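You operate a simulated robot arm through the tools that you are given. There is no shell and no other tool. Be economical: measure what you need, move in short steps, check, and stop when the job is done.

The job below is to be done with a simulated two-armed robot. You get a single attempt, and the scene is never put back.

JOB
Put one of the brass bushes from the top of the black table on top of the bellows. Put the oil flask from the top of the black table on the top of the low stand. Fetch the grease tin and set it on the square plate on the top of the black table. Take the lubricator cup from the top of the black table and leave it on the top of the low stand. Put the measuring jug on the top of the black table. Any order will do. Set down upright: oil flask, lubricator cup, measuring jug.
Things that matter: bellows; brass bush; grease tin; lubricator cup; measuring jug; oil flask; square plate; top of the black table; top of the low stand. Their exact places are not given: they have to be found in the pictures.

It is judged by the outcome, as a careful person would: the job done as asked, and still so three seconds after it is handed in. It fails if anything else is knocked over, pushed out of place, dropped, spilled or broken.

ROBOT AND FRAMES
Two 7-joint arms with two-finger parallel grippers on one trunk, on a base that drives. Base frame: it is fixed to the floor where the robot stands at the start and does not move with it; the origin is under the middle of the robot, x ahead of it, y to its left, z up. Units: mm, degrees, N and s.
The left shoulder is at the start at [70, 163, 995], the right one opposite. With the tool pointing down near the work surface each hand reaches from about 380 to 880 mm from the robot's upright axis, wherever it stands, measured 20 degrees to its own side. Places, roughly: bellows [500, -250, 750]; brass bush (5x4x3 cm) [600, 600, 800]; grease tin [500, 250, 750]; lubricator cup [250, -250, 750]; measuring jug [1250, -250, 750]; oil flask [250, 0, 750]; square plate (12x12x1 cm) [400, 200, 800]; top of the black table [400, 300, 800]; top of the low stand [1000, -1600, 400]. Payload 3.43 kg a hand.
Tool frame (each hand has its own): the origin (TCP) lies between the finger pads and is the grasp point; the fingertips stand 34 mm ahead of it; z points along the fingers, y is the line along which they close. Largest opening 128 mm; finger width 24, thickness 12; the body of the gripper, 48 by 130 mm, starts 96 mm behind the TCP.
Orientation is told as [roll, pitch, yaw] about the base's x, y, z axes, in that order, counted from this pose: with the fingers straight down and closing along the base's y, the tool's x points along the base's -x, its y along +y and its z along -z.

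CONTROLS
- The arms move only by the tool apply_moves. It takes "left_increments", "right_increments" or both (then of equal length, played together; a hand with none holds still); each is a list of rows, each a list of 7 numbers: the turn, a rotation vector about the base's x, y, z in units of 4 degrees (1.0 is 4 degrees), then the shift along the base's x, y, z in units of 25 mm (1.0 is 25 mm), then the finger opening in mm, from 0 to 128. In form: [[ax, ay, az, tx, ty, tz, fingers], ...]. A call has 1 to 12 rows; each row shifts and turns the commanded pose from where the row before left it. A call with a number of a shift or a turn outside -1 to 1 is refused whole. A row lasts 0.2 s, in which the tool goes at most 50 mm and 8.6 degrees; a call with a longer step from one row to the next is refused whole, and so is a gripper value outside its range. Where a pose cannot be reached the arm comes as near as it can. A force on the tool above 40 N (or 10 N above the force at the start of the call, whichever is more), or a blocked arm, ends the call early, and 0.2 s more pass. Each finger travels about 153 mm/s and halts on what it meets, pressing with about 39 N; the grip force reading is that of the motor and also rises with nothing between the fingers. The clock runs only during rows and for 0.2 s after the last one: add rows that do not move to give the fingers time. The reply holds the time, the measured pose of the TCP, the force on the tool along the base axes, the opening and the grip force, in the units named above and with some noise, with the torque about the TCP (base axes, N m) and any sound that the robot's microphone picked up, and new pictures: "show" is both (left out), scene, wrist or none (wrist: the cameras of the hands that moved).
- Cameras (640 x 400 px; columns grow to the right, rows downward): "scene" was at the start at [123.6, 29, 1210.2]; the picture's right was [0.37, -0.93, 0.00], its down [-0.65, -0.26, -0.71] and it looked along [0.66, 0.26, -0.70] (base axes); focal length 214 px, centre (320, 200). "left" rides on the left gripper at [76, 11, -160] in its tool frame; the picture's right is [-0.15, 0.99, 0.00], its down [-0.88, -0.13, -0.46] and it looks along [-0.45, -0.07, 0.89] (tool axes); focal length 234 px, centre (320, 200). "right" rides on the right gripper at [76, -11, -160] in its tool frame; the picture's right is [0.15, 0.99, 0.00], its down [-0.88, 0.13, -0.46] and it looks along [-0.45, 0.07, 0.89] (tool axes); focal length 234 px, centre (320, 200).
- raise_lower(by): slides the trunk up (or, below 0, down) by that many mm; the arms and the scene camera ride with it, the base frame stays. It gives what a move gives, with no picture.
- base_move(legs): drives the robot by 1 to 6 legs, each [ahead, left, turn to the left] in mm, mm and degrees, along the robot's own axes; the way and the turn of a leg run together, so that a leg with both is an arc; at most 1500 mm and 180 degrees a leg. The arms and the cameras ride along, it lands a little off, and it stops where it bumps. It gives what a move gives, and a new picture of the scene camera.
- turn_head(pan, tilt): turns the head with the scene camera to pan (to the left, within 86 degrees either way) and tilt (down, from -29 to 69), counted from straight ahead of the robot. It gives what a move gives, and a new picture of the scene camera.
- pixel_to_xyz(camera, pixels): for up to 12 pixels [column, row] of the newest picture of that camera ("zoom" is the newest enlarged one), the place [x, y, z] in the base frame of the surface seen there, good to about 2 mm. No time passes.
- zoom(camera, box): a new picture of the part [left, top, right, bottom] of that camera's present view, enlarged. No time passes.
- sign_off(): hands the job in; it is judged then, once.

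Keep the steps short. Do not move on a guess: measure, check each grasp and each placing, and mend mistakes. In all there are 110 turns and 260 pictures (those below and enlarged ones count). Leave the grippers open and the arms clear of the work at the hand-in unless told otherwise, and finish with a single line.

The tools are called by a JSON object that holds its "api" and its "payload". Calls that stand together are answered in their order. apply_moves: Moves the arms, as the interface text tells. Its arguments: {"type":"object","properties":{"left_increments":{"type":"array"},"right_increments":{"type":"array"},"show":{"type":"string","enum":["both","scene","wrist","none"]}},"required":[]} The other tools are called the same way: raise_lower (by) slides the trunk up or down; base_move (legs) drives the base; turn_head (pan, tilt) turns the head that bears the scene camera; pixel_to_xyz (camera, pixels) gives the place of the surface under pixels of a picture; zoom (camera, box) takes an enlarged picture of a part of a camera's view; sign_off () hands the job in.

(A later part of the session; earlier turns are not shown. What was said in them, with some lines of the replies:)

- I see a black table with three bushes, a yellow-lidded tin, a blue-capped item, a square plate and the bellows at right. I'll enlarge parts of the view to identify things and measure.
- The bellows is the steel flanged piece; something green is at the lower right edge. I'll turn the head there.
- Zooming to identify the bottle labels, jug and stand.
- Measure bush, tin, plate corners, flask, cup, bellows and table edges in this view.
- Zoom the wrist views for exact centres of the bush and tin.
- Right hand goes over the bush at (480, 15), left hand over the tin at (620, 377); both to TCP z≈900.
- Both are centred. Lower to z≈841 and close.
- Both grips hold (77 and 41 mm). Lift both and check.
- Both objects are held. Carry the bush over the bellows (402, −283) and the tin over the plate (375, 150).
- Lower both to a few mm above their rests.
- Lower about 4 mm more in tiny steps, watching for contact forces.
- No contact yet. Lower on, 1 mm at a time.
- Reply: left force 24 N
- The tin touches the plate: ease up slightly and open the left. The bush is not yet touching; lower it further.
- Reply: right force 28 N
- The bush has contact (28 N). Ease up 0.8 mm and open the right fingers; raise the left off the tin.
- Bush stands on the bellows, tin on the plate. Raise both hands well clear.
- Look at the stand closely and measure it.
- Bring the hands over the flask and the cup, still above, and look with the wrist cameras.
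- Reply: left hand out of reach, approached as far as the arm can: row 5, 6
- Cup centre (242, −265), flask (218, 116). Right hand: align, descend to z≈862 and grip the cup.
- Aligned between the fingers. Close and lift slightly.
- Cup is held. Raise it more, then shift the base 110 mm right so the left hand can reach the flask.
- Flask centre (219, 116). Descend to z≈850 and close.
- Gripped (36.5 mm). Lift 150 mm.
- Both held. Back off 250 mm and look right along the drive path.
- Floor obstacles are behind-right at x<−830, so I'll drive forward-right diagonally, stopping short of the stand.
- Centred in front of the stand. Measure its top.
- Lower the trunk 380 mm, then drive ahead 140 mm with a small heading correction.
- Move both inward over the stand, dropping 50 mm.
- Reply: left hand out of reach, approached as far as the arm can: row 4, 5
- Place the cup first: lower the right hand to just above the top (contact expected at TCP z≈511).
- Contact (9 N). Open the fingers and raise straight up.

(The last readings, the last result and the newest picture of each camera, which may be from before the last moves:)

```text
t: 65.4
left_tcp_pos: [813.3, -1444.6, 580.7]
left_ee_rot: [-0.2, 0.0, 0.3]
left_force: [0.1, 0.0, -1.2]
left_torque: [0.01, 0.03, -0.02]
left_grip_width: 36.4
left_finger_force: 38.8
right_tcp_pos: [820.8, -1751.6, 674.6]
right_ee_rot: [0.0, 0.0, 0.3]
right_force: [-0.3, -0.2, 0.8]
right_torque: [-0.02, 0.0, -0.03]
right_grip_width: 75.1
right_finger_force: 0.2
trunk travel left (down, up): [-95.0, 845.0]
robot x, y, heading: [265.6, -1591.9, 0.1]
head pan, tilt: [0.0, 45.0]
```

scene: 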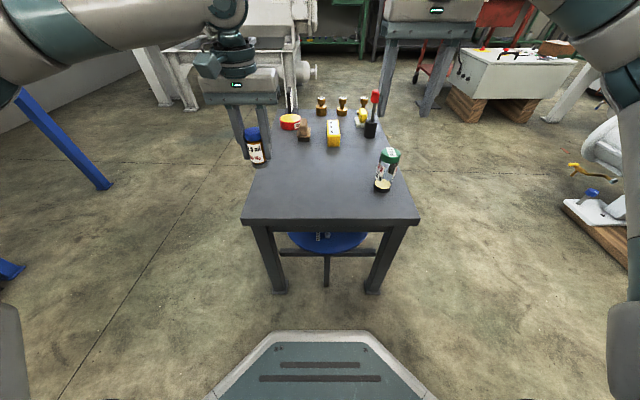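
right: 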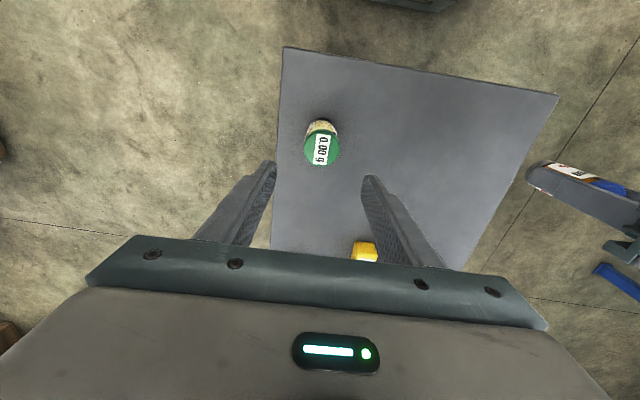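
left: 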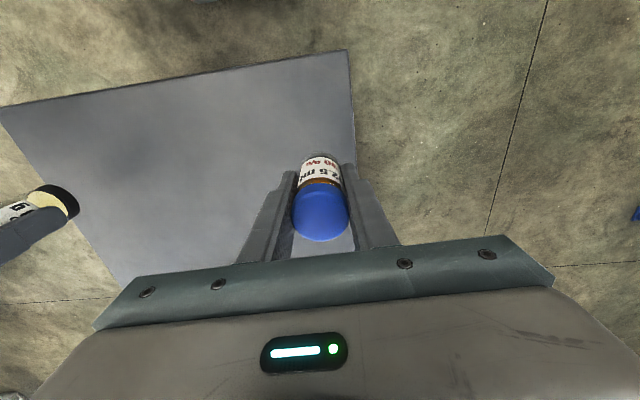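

Cup stands. Shift the base 45 mm right so the flask comes further inside.

{"api": "base_move", "payload": {"legs": [[0, -45, 0]]}}

{"api": "apply_moves", "payload": {"left_increments": [[0, 0, 0, 0, 0, -0.6, 28], [0, 0, 0, 0, 0, -0.6, 28], [0, 0, 0, 0, 0, -0.6, 28], [0, 0, 0, 0, 0, 0, 28]], "show": "both"}}

```text
t: 66.3
left_tcp_pos: [812.5, -1490.0, 579.1]
left_ee_rot: [-0.1, -0.1, 0.1]
left_force: [-0.6, -0.2, 0.3]
left_torque: [0.01, -0.02, 0.03]
left_grip_width: 36.3
left_finger_force: 38.8
right_tcp_pos: [821.9, -1795.4, 673.1]
right_ee_rot: [0.0, 0.0, 0.1]
right_force: [0.0, -0.3, 0.7]
right_torque: [0.02, 0.01, 0.01]
right_grip_width: 75.0
right_finger_force: 0.1
trunk travel left (down, up): [-95.0, 845.0]
robot x, y, heading: [261.5, -1633.5, 0.4]
head pan, tilt: [0.0, 45.0]
```

scene: 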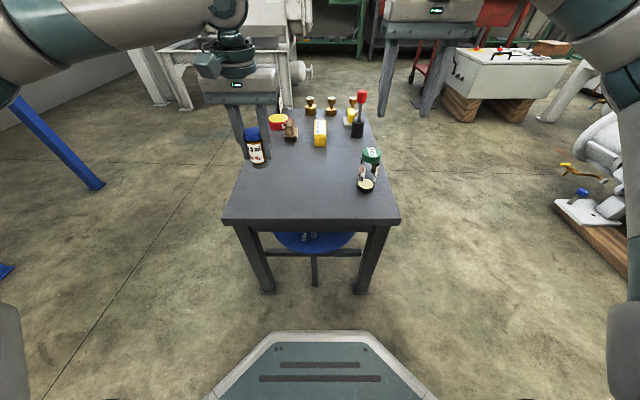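

```text
t: 67.3
left_tcp_pos: [813.1, -1490.0, 534.7]
left_ee_rot: [-0.3, -0.1, 0.3]
left_force: [1.2, -0.2, -1.1]
left_torque: [-0.01, 0.03, 0.0]
left_grip_width: 36.6
left_finger_force: 38.6
right_tcp_pos: [823.7, -1795.8, 673.0]
right_ee_rot: [0.0, 0.0, 0.0]
right_force: [0.0, 0.3, 0.1]
right_torque: [0.01, 0.02, 0.02]
right_grip_width: 75.1
right_finger_force: 0.1
trunk travel left (down, up): [-95.0, 845.0]
robot x, y, heading: [259.8, -1631.5, 0.1]
head pan, tilt: [0.0, 45.0]
```

scene: 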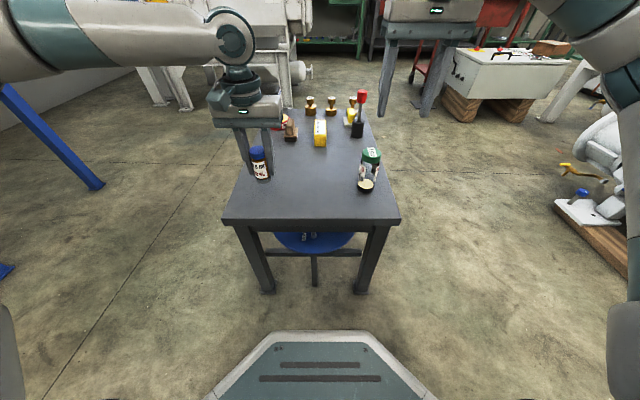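
left: 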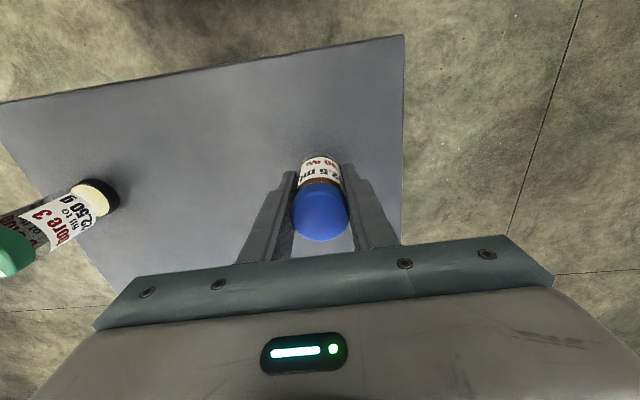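

Lower 30 mm more, then tiny steps.

{"api": "apply_moves", "payload": {"left_increments": [[0, 0, 0, 0, 0, -0.6, 28], [0, 0, 0, 0, 0, -0.5, 28], [0, 0, 0, 0, 0, -0.08, 28], [0, 0, 0, 0, 0, -0.04, 28], [0, 0, 0, 0, 0, 0, 28]], "show": "none"}}

```text
t: 68.5
left_tcp_pos: [812.4, -1489.8, 504.5]
left_ee_rot: [-0.2, -0.1, 0.2]
left_force: [0.3, 1.0, -0.4]
left_torque: [-0.02, 0.01, -0.01]
left_grip_width: 36.3
left_finger_force: 39.6
right_tcp_pos: [821.7, -1795.5, 673.2]
right_ee_rot: [0.1, 0.0, 0.2]
right_force: [0.5, 0.2, 0.0]
right_torque: [0.0, -0.03, 0.0]
right_grip_width: 75.0
right_finger_force: 0.1
trunk travel left (down, up): [-95.0, 845.0]
robot x, y, heading: [265.0, -1634.6, 0.1]
head pan, tilt: [0.0, 45.0]
```

{"api": "apply_moves", "payload": {"left_increments": [[0, 0, 0, 0, 0, -0.04, 28], [0, 0, 0, 0, 0, -0.04, 28], [0, 0, 0, 0, 0, 0, 28]], "show": "none"}}

```text
t: 69.3
left_tcp_pos: [812.4, -1489.8, 502.7]
left_ee_rot: [-0.2, -0.1, 0.2]
left_force: [1.1, -0.3, 2.9]
left_torque: [0.0, 0.01, 0.02]
left_grip_width: 36.3
left_finger_force: 39.4
right_tcp_pos: [821.6, -1795.9, 673.7]
right_ee_rot: [0.0, 0.0, 0.1]
right_force: [-0.5, -0.3, -0.6]
right_torque: [-0.06, 0.0, -0.02]
right_grip_width: 75.0
right_finger_force: 0.1
trunk travel left (down, up): [-95.0, 845.0]
robot x, y, heading: [261.9, -1635.0, 0.2]
head pan, tilt: [0.0, 45.0]
```

Light contact (about 4 N relative). Open and raise.

{"api": "apply_moves", "payload": {"left_increments": [[0, 0, 0, 0, 0, -0.01, 28], [0, 0, 0, 0, 0, 0, 50], [0, 0, 0, 0, 0, 0, 75], [0, 0, 0, 0, 0, 0, 75], [0, 0, 0, 0, 0, 0.5, 75], [0, 0, 0, 0, 0, 1, 75], [0, 0, 0, 0, 0, 1, 75], [0, 0, 0, 0, 0, 1, 75], [0, 0, 0, 0, 0, 1, 75], [0, 0, 0, 0, 0, 1, 75], [0, 0, 0, 0, 0, 1, 75]], "show": "scene"}}

{"api": "zoom", "payload": {"camera": "scene", "box": [210, 80, 410, 240]}}

```text
t: 71.7
left_tcp_pos: [817.9, -1468.7, 656.2]
left_ee_rot: [-0.1, -0.2, 0.1]
left_force: [0.6, 0.5, -0.8]
left_torque: [0.05, 0.01, -0.01]
left_grip_width: 75.0
left_finger_force: 0.1
left hand out of reach, approached as far as the arm can: row 9, 10, 11
right_tcp_pos: [821.6, -1795.5, 673.8]
right_ee_rot: [0.1, 0.0, 0.1]
right_force: [0.6, 0.5, -0.2]
right_torque: [-0.03, 0.02, 0.01]
right_grip_width: 75.0
right_finger_force: 0.1
trunk travel left (down, up): [-95.0, 845.0]
robot x, y, heading: [265.1, -1632.9, -0.2]
head pan, tilt: [0.0, 45.0]
```

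scene: 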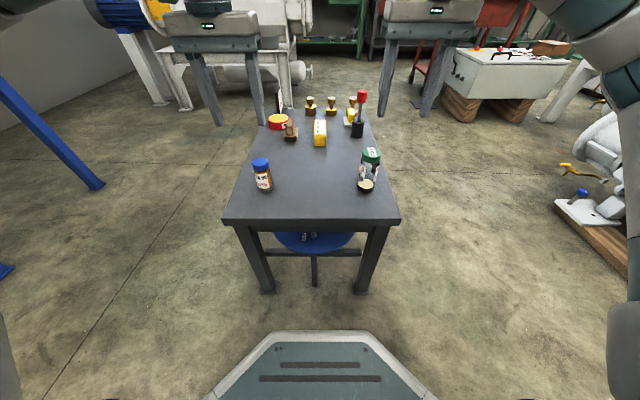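

```text
2.50 times, centred on (310, 160) of scene
```

zoom: 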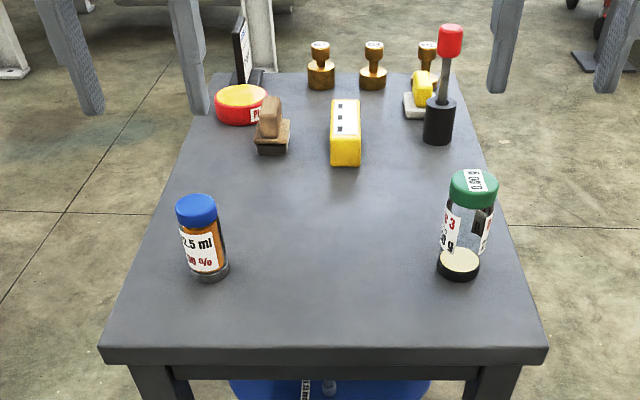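

Both stand upright on the stand. Raise the trunk, then back out and drive to the corridor between stand and table, turning left.

{"api": "raise_lower", "payload": {"by": 400}}

{"api": "base_move", "payload": {"legs": [[-150, 0, 0], [250, 750, 0], [0, 0, 90]]}}

```text
t: 75.6
left_tcp_pos: [817.1, -1467.6, 1056.5]
left_ee_rot: [-0.2, -0.1, 0.2]
left_force: [-0.7, 0.2, 0.5]
left_torque: [0.02, -0.02, -0.02]
left_grip_width: 74.9
left_finger_force: 0.0
right_tcp_pos: [822.8, -1794.7, 1072.7]
right_ee_rot: [0.1, 0.0, 0.1]
right_force: [-0.5, 0.1, -0.3]
right_torque: [-0.04, 0.0, -0.01]
right_grip_width: 75.2
right_finger_force: 0.1
trunk travel left (down, up): [-495.0, 445.0]
robot x, y, heading: [264.2, -1629.6, 0.2]
head pan, tilt: [0.0, 45.0]
```

```text
t: 84.5
left_tcp_pos: [203.3, -334.0, 1056.4]
left_ee_rot: [-0.2, -0.1, 89.6]
left_force: [0.9, -0.6, -0.3]
left_torque: [0.0, 0.01, -0.01]
left_grip_width: 75.0
left_finger_force: 0.0
right_tcp_pos: [530.8, -332.1, 1073.7]
right_ee_rot: [0.1, 0.0, 89.6]
right_force: [-0.6, -0.6, -0.1]
right_torque: [-0.01, 0.02, 0.03]
right_grip_width: 75.2
right_finger_force: 0.1
trunk travel left (down, up): [-495.0, 445.0]
robot x, y, heading: [361.0, -887.7, 89.3]
head pan, tilt: [0.0, 45.0]
```

scene: 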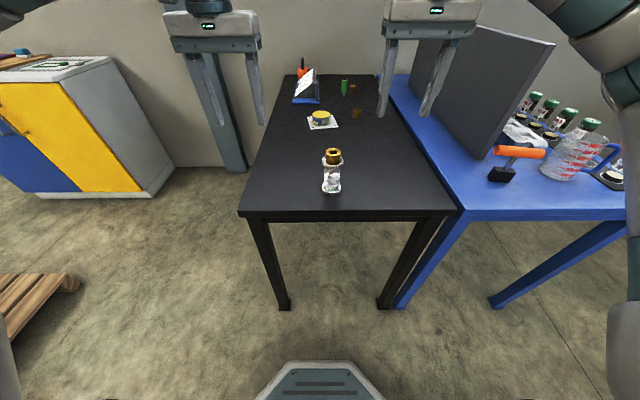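

The jug is in view at (575,150) with a handle to its right. Measure it and surroundings.

{"api": "zoom", "payload": {"camera": "scene", "box": [470, 80, 640, 230]}}

{"api": "turn_head", "payload": {"pan": -45, "tilt": 40}}

```text
2.67 times, centred on (555, 155) of scene
```

zoom: 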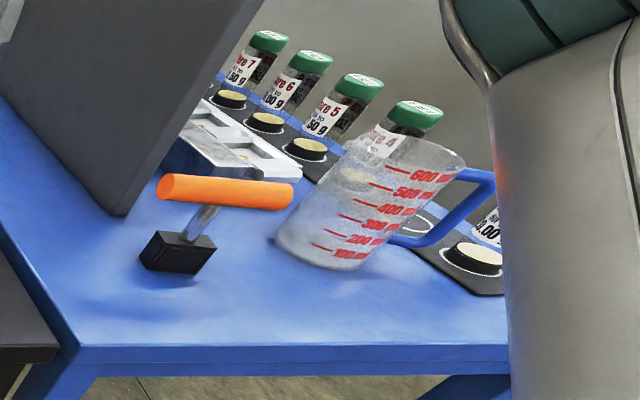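

```text
t: 85.7
left_tcp_pos: [205.0, -333.1, 1056.0]
left_ee_rot: [-0.2, -0.1, 89.7]
left_force: [-0.5, 1.2, 0.1]
left_torque: [0.01, -0.01, 0.01]
left_grip_width: 75.2
left_finger_force: 0.1
right_tcp_pos: [530.6, -332.6, 1072.9]
right_ee_rot: [0.0, 0.0, 89.5]
right_force: [0.2, 0.1, -0.1]
right_torque: [0.01, -0.04, 0.01]
right_grip_width: 74.9
right_finger_force: 0.1
trunk travel left (down, up): [-495.0, 445.0]
robot x, y, heading: [360.3, -888.1, 89.7]
head pan, tilt: [-45.0, 40.0]
```

scene: 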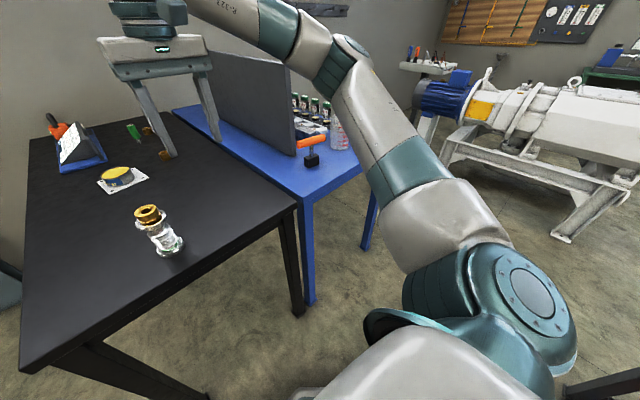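

Path right is clear. Drive 560 mm to the right.

{"api": "base_move", "payload": {"legs": [[0, -560, 0]]}}

{"api": "turn_head", "payload": {"pan": 0, "tilt": 50}}

```text
t: 88.9
left_tcp_pos: [779.2, -338.8, 1056.5]
left_ee_rot: [-0.3, -0.1, 89.4]
left_force: [-0.2, -0.1, 0.7]
left_torque: [0.02, -0.01, 0.0]
left_grip_width: 75.0
left_finger_force: 0.1
right_tcp_pos: [1106.0, -337.7, 1074.3]
right_ee_rot: [0.0, 0.0, 89.3]
right_force: [-0.5, -0.1, 0.3]
right_torque: [0.03, 0.03, -0.02]
right_grip_width: 74.9
right_finger_force: 0.0
trunk travel left (down, up): [-495.0, 445.0]
robot x, y, heading: [934.2, -892.9, 89.3]
head pan, tilt: [-45.0, 40.0]
```

scene: 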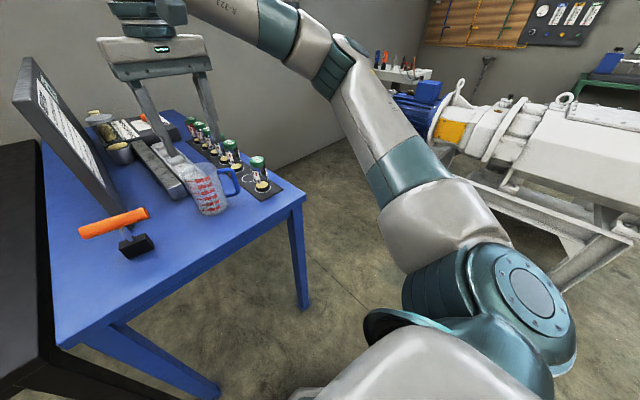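

```text
t: 90.0
left_tcp_pos: [778.1, -339.6, 1057.7]
left_ee_rot: [-0.1, -0.1, 89.4]
left_force: [-0.3, -0.7, -0.4]
left_torque: [-0.03, -0.01, 0.02]
left_grip_width: 74.9
left_finger_force: 0.1
right_tcp_pos: [1105.6, -337.9, 1074.2]
right_ee_rot: [0.1, 0.0, 89.4]
right_force: [0.3, 0.7, 0.9]
right_torque: [0.01, 0.01, 0.0]
right_grip_width: 75.0
right_finger_force: 0.1
trunk travel left (down, up): [-495.0, 445.0]
robot x, y, heading: [933.6, -897.0, 89.2]
head pan, tilt: [0.0, 50.0]
```

scene: 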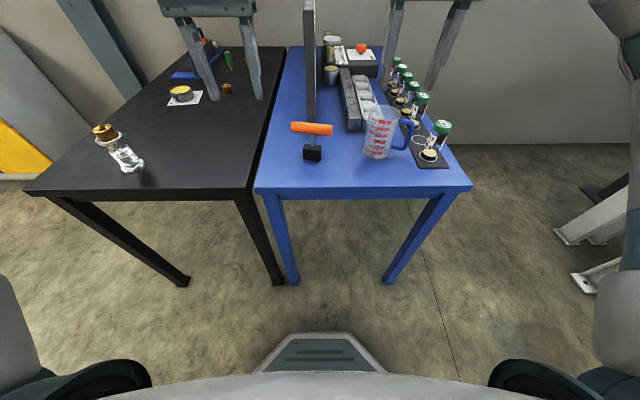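

{"api": "zoom", "payload": {"camera": "scene", "box": [330, 80, 470, 180]}}

{"api": "zoom", "payload": {"camera": "right", "box": [0, 0, 640, 400]}}

{"api": "pixel_to_xyz", "payload": {"camera": "scene", "pixels": [[383, 110], [368, 112], [397, 112], [376, 155], [364, 150], [390, 152], [413, 120], [410, 145], [438, 127], [430, 155], [313, 150], [415, 100]]}}

```text
4.00 times, centred on (400, 130) of scene
```

zoom: 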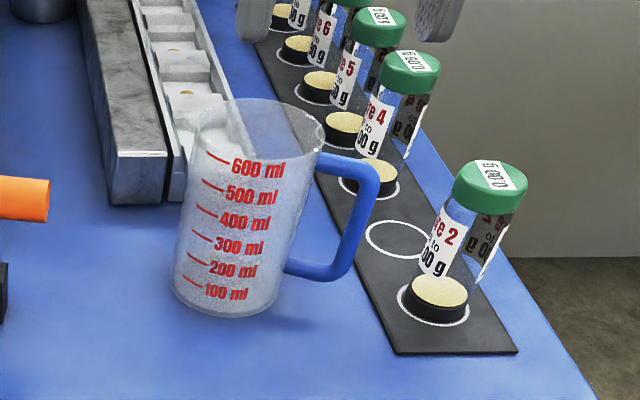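

```text
1.00 times, centred on (320, 200) of right (not enlarged: the box is as wide or as high as the picture)
```

zoom: 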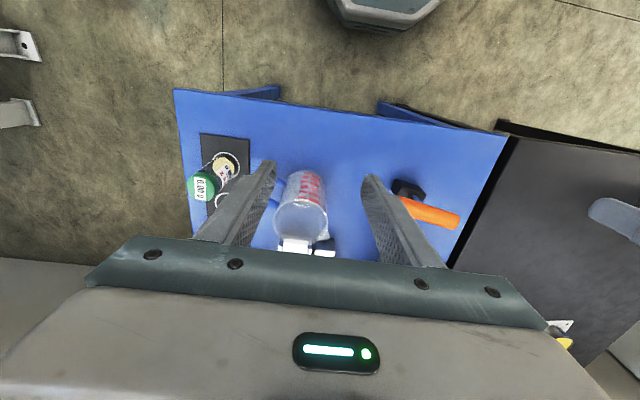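

```text
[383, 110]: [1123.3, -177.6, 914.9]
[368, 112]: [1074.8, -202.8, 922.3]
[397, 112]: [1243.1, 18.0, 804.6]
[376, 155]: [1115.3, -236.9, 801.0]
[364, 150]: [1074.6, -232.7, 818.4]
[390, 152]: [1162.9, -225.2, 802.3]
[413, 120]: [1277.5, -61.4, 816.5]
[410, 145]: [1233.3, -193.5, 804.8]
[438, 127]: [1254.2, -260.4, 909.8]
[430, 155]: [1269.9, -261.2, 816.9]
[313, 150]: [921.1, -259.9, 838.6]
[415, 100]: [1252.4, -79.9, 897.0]
```

Measure the jug's rim and handle more closely with a zoomed picture.

{"api": "zoom", "payload": {"camera": "scene", "box": [355, 95, 425, 165]}}

{"api": "pixel_to_xyz", "payload": {"camera": "zoom", "pixels": [[430, 170], [425, 200], [350, 130], [385, 140], [290, 280], [360, 290], [70, 70], [100, 60], [200, 50], [310, 95], [180, 150], [120, 100]]}}

```text
5.71 times, centred on (390, 130) of scene
```

zoom: 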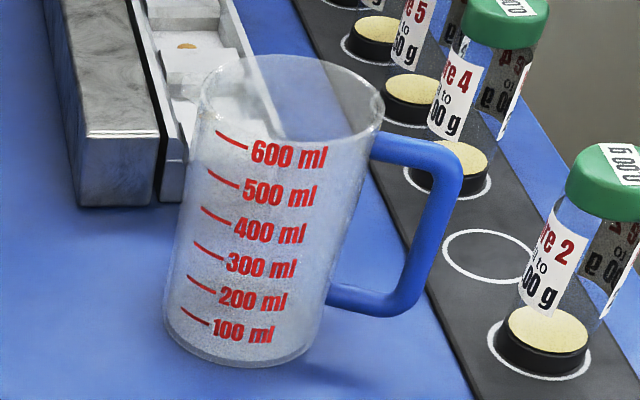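

```text
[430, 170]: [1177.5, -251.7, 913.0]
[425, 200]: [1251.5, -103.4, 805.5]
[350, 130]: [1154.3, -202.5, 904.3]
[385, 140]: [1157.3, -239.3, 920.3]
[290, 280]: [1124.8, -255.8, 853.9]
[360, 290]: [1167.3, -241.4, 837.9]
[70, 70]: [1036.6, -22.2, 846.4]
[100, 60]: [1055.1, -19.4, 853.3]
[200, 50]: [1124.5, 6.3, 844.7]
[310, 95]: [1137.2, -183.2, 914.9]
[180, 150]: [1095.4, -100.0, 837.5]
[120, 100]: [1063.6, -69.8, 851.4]
```

Handle points toward +x/−y. I'll move the right hand nearer (y≈−240), turn it +20° to stay off the handle, open fully, and look.

{"api": "apply_moves", "payload": {"right_increments": [[0, 0, 1, 0.1, 0.8, 0, 128], [0, 0, 1, 0.1, 0.8, 0, 128], [0, 0, 1, 0.1, 0.8, 0, 128], [0, 0, 1, 0.1, 0.8, 0, 128], [0, 0, 1, 0.1, 0.8, 0, 128], [0, 0, 0, 0, 0, 0, 128]], "show": "wrist"}}

{"api": "zoom", "payload": {"camera": "right", "box": [240, 100, 400, 240]}}

```text
t: 91.5
left_tcp_pos: [778.3, -339.0, 1057.4]
left_ee_rot: [-0.2, -0.1, 89.4]
left_force: [0.6, -0.8, -0.8]
left_torque: [0.01, 0.0, 0.03]
left_grip_width: 75.0
left_finger_force: 0.0
right_tcp_pos: [1116.9, -239.7, 1074.4]
right_ee_rot: [0.0, -0.1, 109.3]
right_force: [0.2, 0.2, 0.5]
right_torque: [-0.01, -0.01, -0.01]
right_grip_width: 127.9
right_finger_force: 0.1
trunk travel left (down, up): [-495.0, 445.0]
robot x, y, heading: [933.6, -896.1, 89.2]
head pan, tilt: [0.0, 50.0]
```

right: 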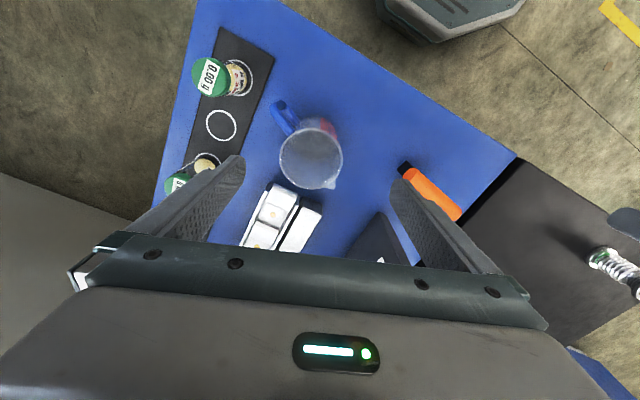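

```text
2.86 times, centred on (320, 170) of right
```

zoom: 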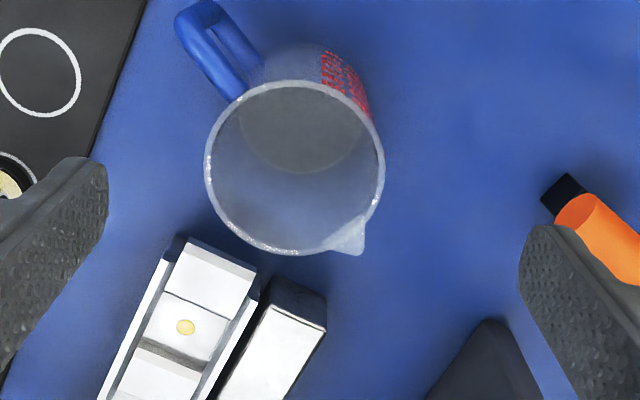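

{"api": "pixel_to_xyz", "payload": {"camera": "zoom", "pixels": [[208, 165], [382, 165], [295, 83], [285, 251], [225, 115], [368, 120], [225, 222], [200, 15], [180, 40]]}}

```text
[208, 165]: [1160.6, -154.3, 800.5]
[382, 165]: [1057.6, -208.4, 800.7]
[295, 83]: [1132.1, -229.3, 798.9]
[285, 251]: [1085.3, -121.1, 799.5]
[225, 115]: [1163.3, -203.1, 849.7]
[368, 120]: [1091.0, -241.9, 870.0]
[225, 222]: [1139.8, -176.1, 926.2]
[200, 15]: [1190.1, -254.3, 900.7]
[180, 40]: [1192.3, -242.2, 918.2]
```

Jug rim centre computed at (1121, −216), outer diameter ≈84, rim z≈926. Align, and descend halfway to check.

{"api": "apply_moves", "payload": {"right_increments": [[0, 0, 0, 0.18, 0.95, 0, 128], [0, 0, 0, 0, 0, -0.96, 128], [0, 0, 0, 0, 0, -0.96, 128], [0, 0, 0, 0, 0, -0.96, 128], [0, 0, 0, 0, 0, 0, 128]], "show": "both"}}

```text
t: 92.7
left_tcp_pos: [778.3, -338.4, 1056.7]
left_ee_rot: [-0.2, -0.1, 89.4]
left_force: [-0.5, 0.7, -0.1]
left_torque: [-0.01, -0.02, 0.01]
left_grip_width: 75.2
left_finger_force: 0.0
right_tcp_pos: [1122.5, -214.3, 1001.3]
right_ee_rot: [0.0, 0.0, 109.4]
right_force: [0.2, -0.6, -0.7]
right_torque: [0.01, 0.0, -0.01]
right_grip_width: 128.0
right_finger_force: 0.0
trunk travel left (down, up): [-495.0, 445.0]
robot x, y, heading: [935.5, -892.4, 89.4]
head pan, tilt: [0.0, 50.0]
```

scene: 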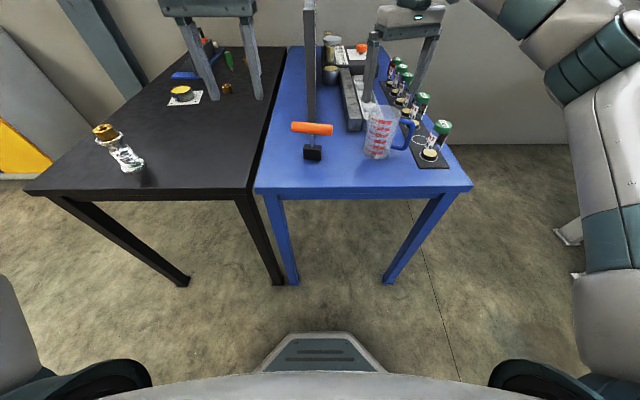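
right: 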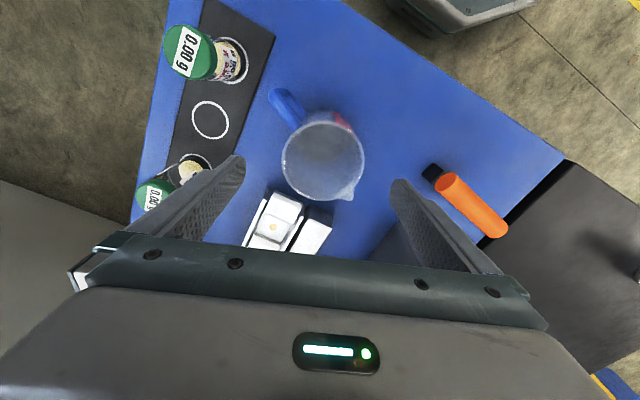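

Well aligned. Descend to z≈882.

{"api": "apply_moves", "payload": {"right_increments": [[0, 0, 0, 0, -0.2, -0.5, 128], [0, 0, 0, 0, 0, -0.9, 128], [0, 0, 0, 0, 0, -0.9, 128], [0, 0, 0, 0, 0, -0.9, 128], [0, 0, 0, 0, 0, -0.9, 128], [0, 0, 0, 0, 0, -0.65, 128], [0, 0, 0, 0, 0, 0, 128]], "show": "both"}}

```text
t: 94.2
left_tcp_pos: [778.2, -339.6, 1057.5]
left_ee_rot: [-0.2, -0.2, 89.5]
left_force: [-0.4, -0.4, 0.5]
left_torque: [-0.01, 0.01, 0.04]
left_grip_width: 75.1
left_finger_force: 0.0
right_tcp_pos: [1123.0, -219.1, 881.6]
right_ee_rot: [-0.1, 0.0, 109.3]
right_force: [1.0, 0.0, -0.2]
right_torque: [-0.01, 0.02, -0.02]
right_grip_width: 128.1
right_finger_force: 0.1
trunk travel left (down, up): [-495.0, 445.0]
robot x, y, heading: [933.4, -896.3, 89.2]
head pan, tilt: [0.0, 50.0]
```

scene: 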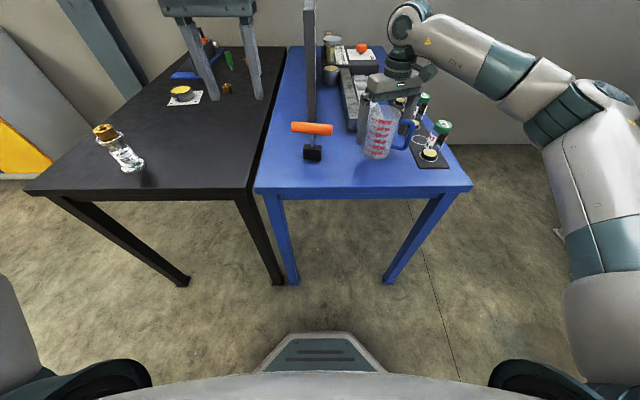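
right: 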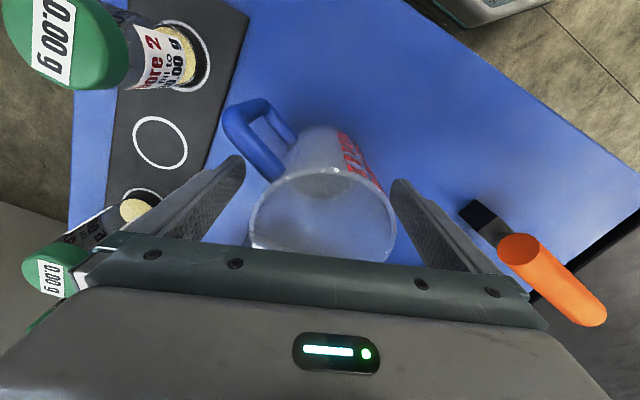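

The handle is a bit close to the left finger's path; turn another +12° about the jug axis, then close.

{"api": "apply_moves", "payload": {"right_increments": [[0, 0, 1, 0, 0, 0, 128], [0, 0, 1, 0, 0, 0, 128], [0, 0, 1, 0, 0, 0, 128], [0, 0, 0, 0, 0, 0, 128]], "show": "wrist"}}

```text
t: 95.2
left_tcp_pos: [778.7, -339.8, 1056.2]
left_ee_rot: [-0.2, -0.1, 89.4]
left_force: [0.2, -0.4, 0.2]
left_torque: [0.0, 0.03, 0.0]
left_grip_width: 75.2
left_finger_force: 0.0
right_tcp_pos: [1122.2, -220.6, 882.0]
right_ee_rot: [0.0, 0.0, 121.3]
right_force: [-0.5, -0.5, 0.1]
right_torque: [0.02, 0.02, 0.01]
right_grip_width: 127.7
right_finger_force: 0.1
trunk travel left (down, up): [-495.0, 445.0]
robot x, y, heading: [931.4, -899.4, 89.4]
head pan, tilt: [0.0, 50.0]
```

right: 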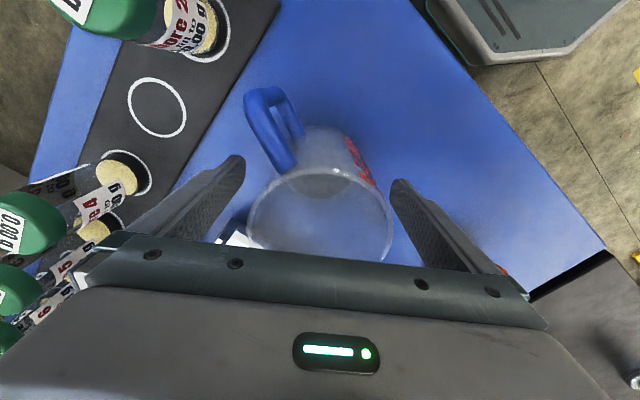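

Handle is well clear. Close gently in steps.

{"api": "apply_moves", "payload": {"right_increments": [[0, 0, 0, 0, 0, 0, 105], [0, 0, 0, 0, 0, 0, 90], [0, 0, 0, 0, 0, 0, 75], [0, 0, 0, 0, 0, 0, 70], [0, 0, 0, 0, 0, 0, 70]], "show": "wrist"}}

```text
t: 96.5
left_tcp_pos: [778.2, -338.7, 1056.4]
left_ee_rot: [-0.2, -0.1, 89.3]
left_force: [0.5, -0.4, -0.5]
left_torque: [0.03, 0.0, 0.05]
left_grip_width: 75.2
left_finger_force: 0.1
right_tcp_pos: [1122.1, -220.2, 881.8]
right_ee_rot: [0.0, 0.0, 121.3]
right_force: [0.0, 0.3, 0.5]
right_torque: [0.02, 0.0, 0.01]
right_grip_width: 83.2
right_finger_force: 39.2
trunk travel left (down, up): [-495.0, 445.0]
robot x, y, heading: [936.0, -897.8, 89.3]
head pan, tilt: [0.0, 50.0]
```

right: 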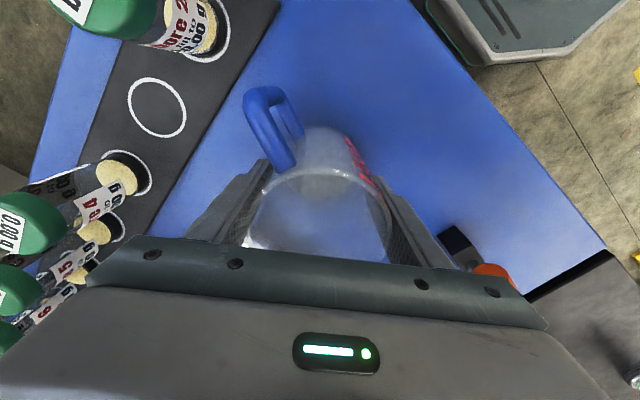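

Gripped at 83 mm. Lift 150 mm.

{"api": "apply_moves", "payload": {"right_increments": [[0, 0, 0, 0, 0, 0.3, 70], [0, 0, 0, 0, 0, 0.7, 70], [0, 0, 0, 0, 0, 0.8, 70], [0, 0, 0, 0, 0, 0.8, 70], [0, 0, 0, 0, 0, 0.8, 70], [0, 0, 0, 0, 0, 0.8, 70], [0, 0, 0, 0, 0, 0.8, 70], [0, 0, 0, 0, 0, 0.8, 70], [0, 0, 0, 0, 0, 0.8, 70], [0, 0, 0, 0, 0, 0, 70]], "show": "both"}}

{"api": "pixel_to_xyz", "payload": {"camera": "scene", "pixels": [[310, 110], [308, 30], [312, 128], [255, 192], [30, 192], [170, 195], [126, 160], [110, 135], [260, 150]]}}

```text
t: 98.7
left_tcp_pos: [778.9, -338.7, 1055.6]
left_ee_rot: [-0.2, 0.0, 89.4]
left_force: [-0.7, 0.5, -0.7]
left_torque: [0.0, -0.01, 0.0]
left_grip_width: 75.0
left_finger_force: 0.0
right_tcp_pos: [1123.2, -218.7, 1047.2]
right_ee_rot: [0.0, 0.1, 121.4]
right_force: [0.2, -0.4, -1.5]
right_torque: [-0.02, 0.03, 0.01]
right_grip_width: 83.4
right_finger_force: 39.0
trunk travel left (down, up): [-495.0, 445.0]
robot x, y, heading: [933.5, -894.4, 89.1]
head pan, tilt: [0.0, 50.0]
```

scene: 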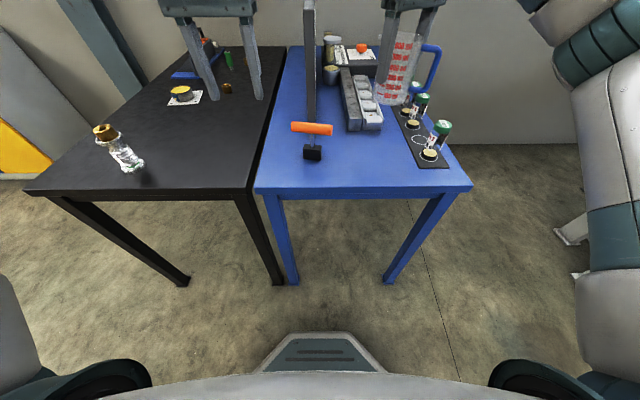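
right: 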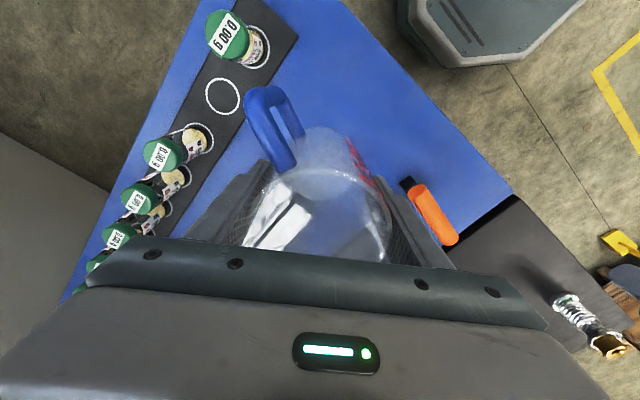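

```text
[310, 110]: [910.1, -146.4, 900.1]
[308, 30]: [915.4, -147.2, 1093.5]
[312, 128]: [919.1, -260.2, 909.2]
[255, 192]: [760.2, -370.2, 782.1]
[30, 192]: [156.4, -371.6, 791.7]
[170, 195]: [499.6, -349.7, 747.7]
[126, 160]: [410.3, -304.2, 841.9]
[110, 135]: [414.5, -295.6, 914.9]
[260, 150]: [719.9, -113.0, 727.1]
```

Jug is held. Back 150 mm (to clear the partition), left 520 mm, forward 170 mm.

{"api": "base_move", "payload": {"legs": [[-150, 0, 0], [0, 520, 0], [170, 0, 0]]}}

```text
t: 103.7
left_tcp_pos: [270.4, -306.0, 1056.3]
left_ee_rot: [-0.2, 0.0, 88.5]
left_force: [0.2, 0.2, 0.3]
left_torque: [-0.06, 0.0, 0.0]
left_grip_width: 75.0
left_finger_force: 0.1
right_tcp_pos: [615.7, -192.4, 1046.3]
right_ee_rot: [0.1, 0.1, 120.5]
right_force: [0.2, 0.2, -0.7]
right_torque: [-0.02, 0.02, 0.0]
right_grip_width: 82.9
right_finger_force: 39.0
trunk travel left (down, up): [-495.0, 445.0]
robot x, y, heading: [417.8, -868.1, 88.5]
head pan, tilt: [0.0, 50.0]
```

scene: 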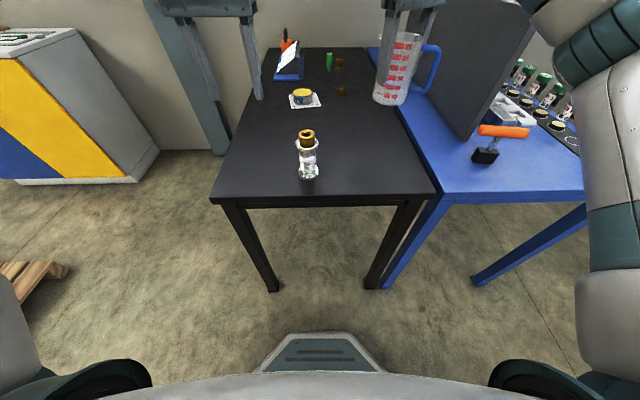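

Jug is over free table area at (616, −192). Lower to about z 888.

{"api": "apply_moves", "payload": {"right_increments": [[0, 0, 0, 0, 0, -0.9, 70], [0, 0, 0, 0, 0, -0.9, 70], [0, 0, 0, 0, 0, -0.9, 70], [0, 0, 0, 0, 0, -0.9, 70], [0, 0, 0, 0, 0, -0.9, 70], [0, 0, 0, 0, 0, -0.9, 70], [0, 0, 0, 0, 0, -0.85, 70], [0, 0, 0, 0, 0, 0, 70]], "show": "both"}}

```text
t: 105.5
left_tcp_pos: [270.7, -307.2, 1057.4]
left_ee_rot: [-0.2, -0.1, 88.6]
left_force: [0.6, -0.2, 0.5]
left_torque: [0.01, 0.02, -0.01]
left_grip_width: 75.1
left_finger_force: 0.0
right_tcp_pos: [616.6, -192.6, 891.3]
right_ee_rot: [0.0, 0.1, 120.3]
right_force: [0.1, -0.1, -1.0]
right_torque: [0.0, 0.02, 0.01]
right_grip_width: 82.6
right_finger_force: 38.5
trunk travel left (down, up): [-495.0, 445.0]
robot x, y, heading: [420.5, -867.1, 88.2]
head pan, tilt: [0.0, 50.0]
```

scene: 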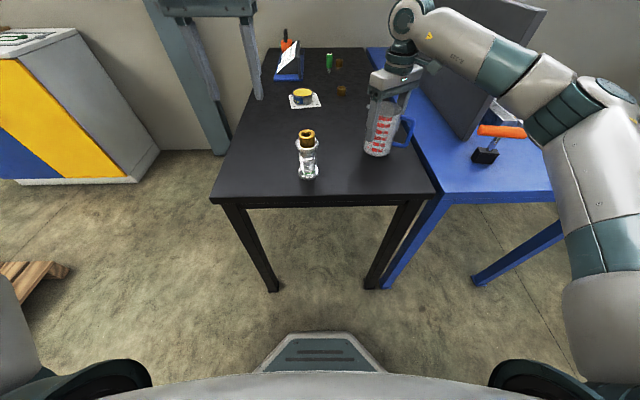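
right: 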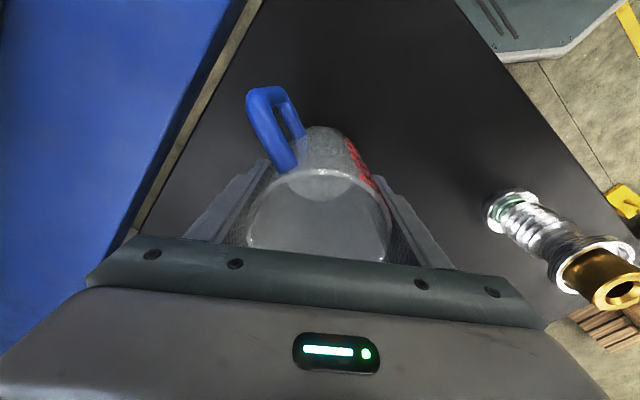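

{"api": "apply_moves", "payload": {"right_increments": [[0, 0, 0, 0, 0, -0.12, 70], [0, 0, 0, 0, 0, -0.1, 70], [0, 0, 0, 0, 0, -0.06, 70], [0, 0, 0, 0, 0, -0.04, 70], [0, 0, 0, 0, 0, 0, 70]], "show": "none"}}

```text
t: 106.7
left_tcp_pos: [270.2, -306.5, 1056.9]
left_ee_rot: [-0.2, -0.1, 88.5]
left_force: [0.9, 0.4, -0.7]
left_torque: [-0.01, 0.02, 0.01]
left_grip_width: 74.9
left_finger_force: 0.0
right_tcp_pos: [617.4, -191.8, 882.8]
right_ee_rot: [0.1, 0.1, 120.3]
right_force: [-0.7, 0.2, -1.3]
right_torque: [-0.02, 0.0, -0.01]
right_grip_width: 83.1
right_finger_force: 39.0
trunk travel left (down, up): [-495.0, 445.0]
robot x, y, heading: [414.4, -867.7, 88.3]
head pan, tilt: [0.0, 50.0]
```

{"api": "apply_moves", "payload": {"right_increments": [[0, 0, 0, 0, 0, -0.04, 70], [0, 0, 0, 0, 0, -0.03, 70], [0, 0, 0, 0, 0, 0, 70]], "show": "none"}}

```text
t: 107.5
left_tcp_pos: [270.2, -306.0, 1056.7]
left_ee_rot: [-0.3, -0.1, 88.4]
left_force: [0.1, 0.3, -0.5]
left_torque: [0.0, 0.01, -0.01]
left_grip_width: 75.2
left_finger_force: 0.1
right_tcp_pos: [616.1, -191.7, 881.9]
right_ee_rot: [0.1, -0.1, 120.4]
right_force: [1.5, 2.2, 6.1]
right_torque: [-0.06, -0.09, 0.06]
right_grip_width: 82.7
right_finger_force: 39.2
trunk travel left (down, up): [-495.0, 445.0]
robot x, y, heading: [419.1, -868.0, 88.1]
head pan, tilt: [0.0, 50.0]
```

Contact (~7 N). Open and lift straight up.

{"api": "apply_moves", "payload": {"right_increments": [[0, 0, 0, 0, 0, 0, 95], [0, 0, 0, 0, 0, 0, 120], [0, 0, 0, 0, 0, 0, 126], [0, 0, 0, 0, 0, 0.5, 126], [0, 0, 0, 0, 0, 0.9, 126], [0, 0, 0, 0, 0, 0.9, 126], [0, 0, 0, 0, 0, 0.9, 126], [0, 0, 0, 0, 0, 0.9, 126], [0, 0, 0, 0, 0, 0.9, 126], [0, 0, 0, 0, 0, 0.9, 126], [0, 0, 0, 0, 0, 0.9, 126], [0, 0, 0, 0, 0, 0, 126]], "show": "both"}}

{"api": "zoom", "payload": {"camera": "scene", "box": [220, 40, 440, 200]}}

```text
t: 110.1
left_tcp_pos: [269.5, -305.9, 1057.0]
left_ee_rot: [-0.2, -0.1, 88.6]
left_force: [0.6, 0.3, -0.2]
left_torque: [0.01, 0.03, 0.03]
left_grip_width: 75.0
left_finger_force: 0.1
right_tcp_pos: [617.4, -190.9, 1051.2]
right_ee_rot: [0.1, -0.1, 120.4]
right_force: [0.4, -0.3, 0.0]
right_torque: [-0.01, -0.01, 0.0]
right_grip_width: 125.8
right_finger_force: 0.1
trunk travel left (down, up): [-495.0, 445.0]
robot x, y, heading: [418.4, -867.3, 88.4]
head pan, tilt: [0.0, 50.0]
```

scene: 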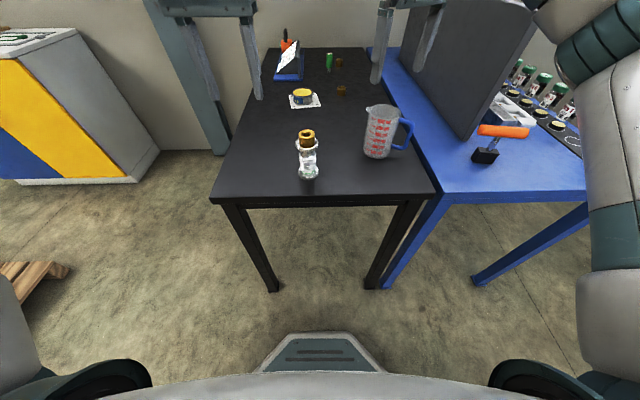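
right: 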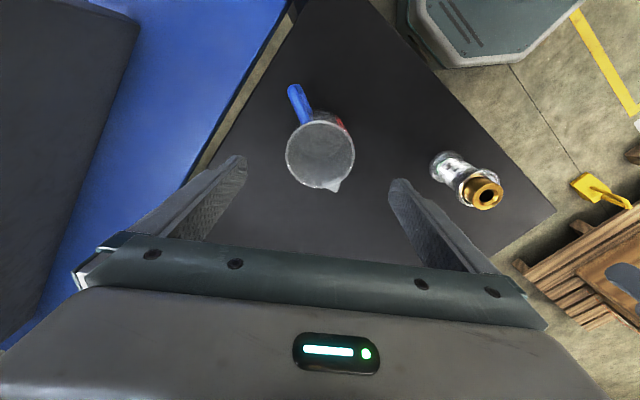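

```text
2.50 times, centred on (330, 120) of scene
```

zoom: 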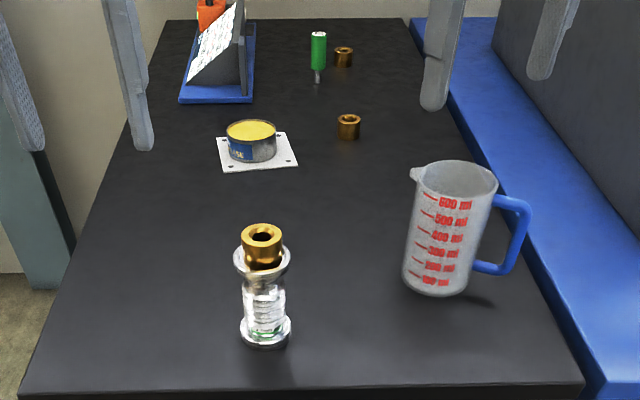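

All placed and upright. Back off 120 mm so the arms are clear, with a last look.

{"api": "base_move", "payload": {"legs": [[-120, 0, 0]]}}

{"api": "turn_head", "payload": {"pan": -5, "tilt": 45}}

```text
t: 111.3
left_tcp_pos: [266.3, -427.5, 1056.2]
left_ee_rot: [-0.2, 0.0, 88.5]
left_force: [1.2, -0.7, 0.6]
left_torque: [0.03, 0.02, -0.02]
left_grip_width: 75.1
left_finger_force: 0.0
right_tcp_pos: [613.6, -311.2, 1050.1]
right_ee_rot: [0.0, -0.1, 120.4]
right_force: [-0.1, 0.1, -0.2]
right_torque: [0.02, -0.01, -0.02]
right_grip_width: 126.1
right_finger_force: 0.0
trunk travel left (down, up): [-495.0, 445.0]
robot x, y, heading: [413.3, -989.5, 88.5]
head pan, tilt: [0.0, 50.0]
```

scene: 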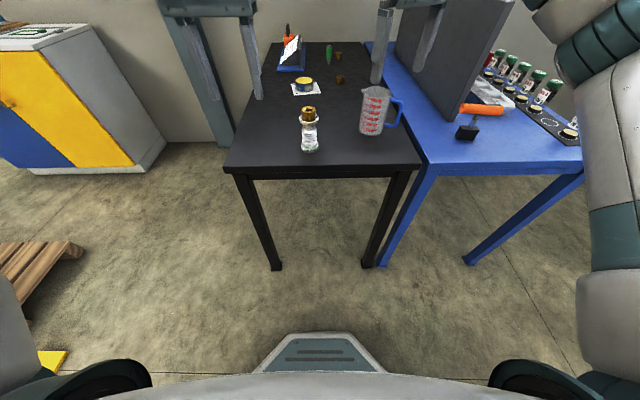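

```text
t: 112.0
left_tcp_pos: [264.9, -426.2, 1056.8]
left_ee_rot: [-0.2, -0.1, 88.5]
left_force: [0.1, 0.5, -0.1]
left_torque: [-0.02, 0.01, 0.0]
left_grip_width: 74.8
left_finger_force: 0.0
right_tcp_pos: [613.7, -311.5, 1051.4]
right_ee_rot: [0.0, 0.0, 120.4]
right_force: [-0.3, 0.4, 0.2]
right_torque: [0.0, 0.02, -0.01]
right_grip_width: 126.0
right_finger_force: 0.0
trunk travel left (down, up): [-495.0, 445.0]
robot x, y, heading: [412.8, -982.9, 88.4]
head pan, tilt: [-5.0, 45.0]
```

scene: 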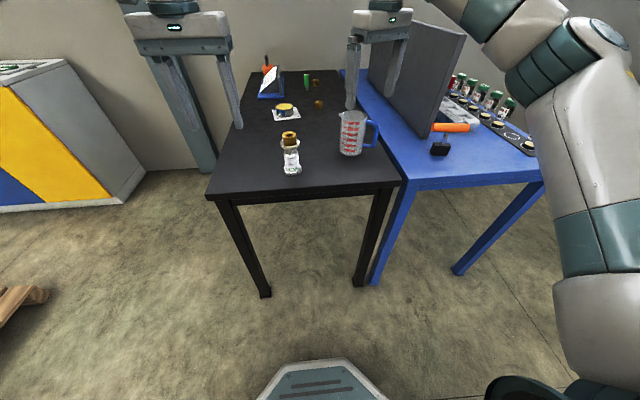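

Everything is in place, with the grippers open and clear, so I'm handing the job in.

{"api": "sign_off", "payload": {}}

```text
The job is handed in.
```

All five placings are done and handed in: bush on the bellows, tin on the square plate, flask and lubricator cup upright on the low stand, and jug upright on the black table.
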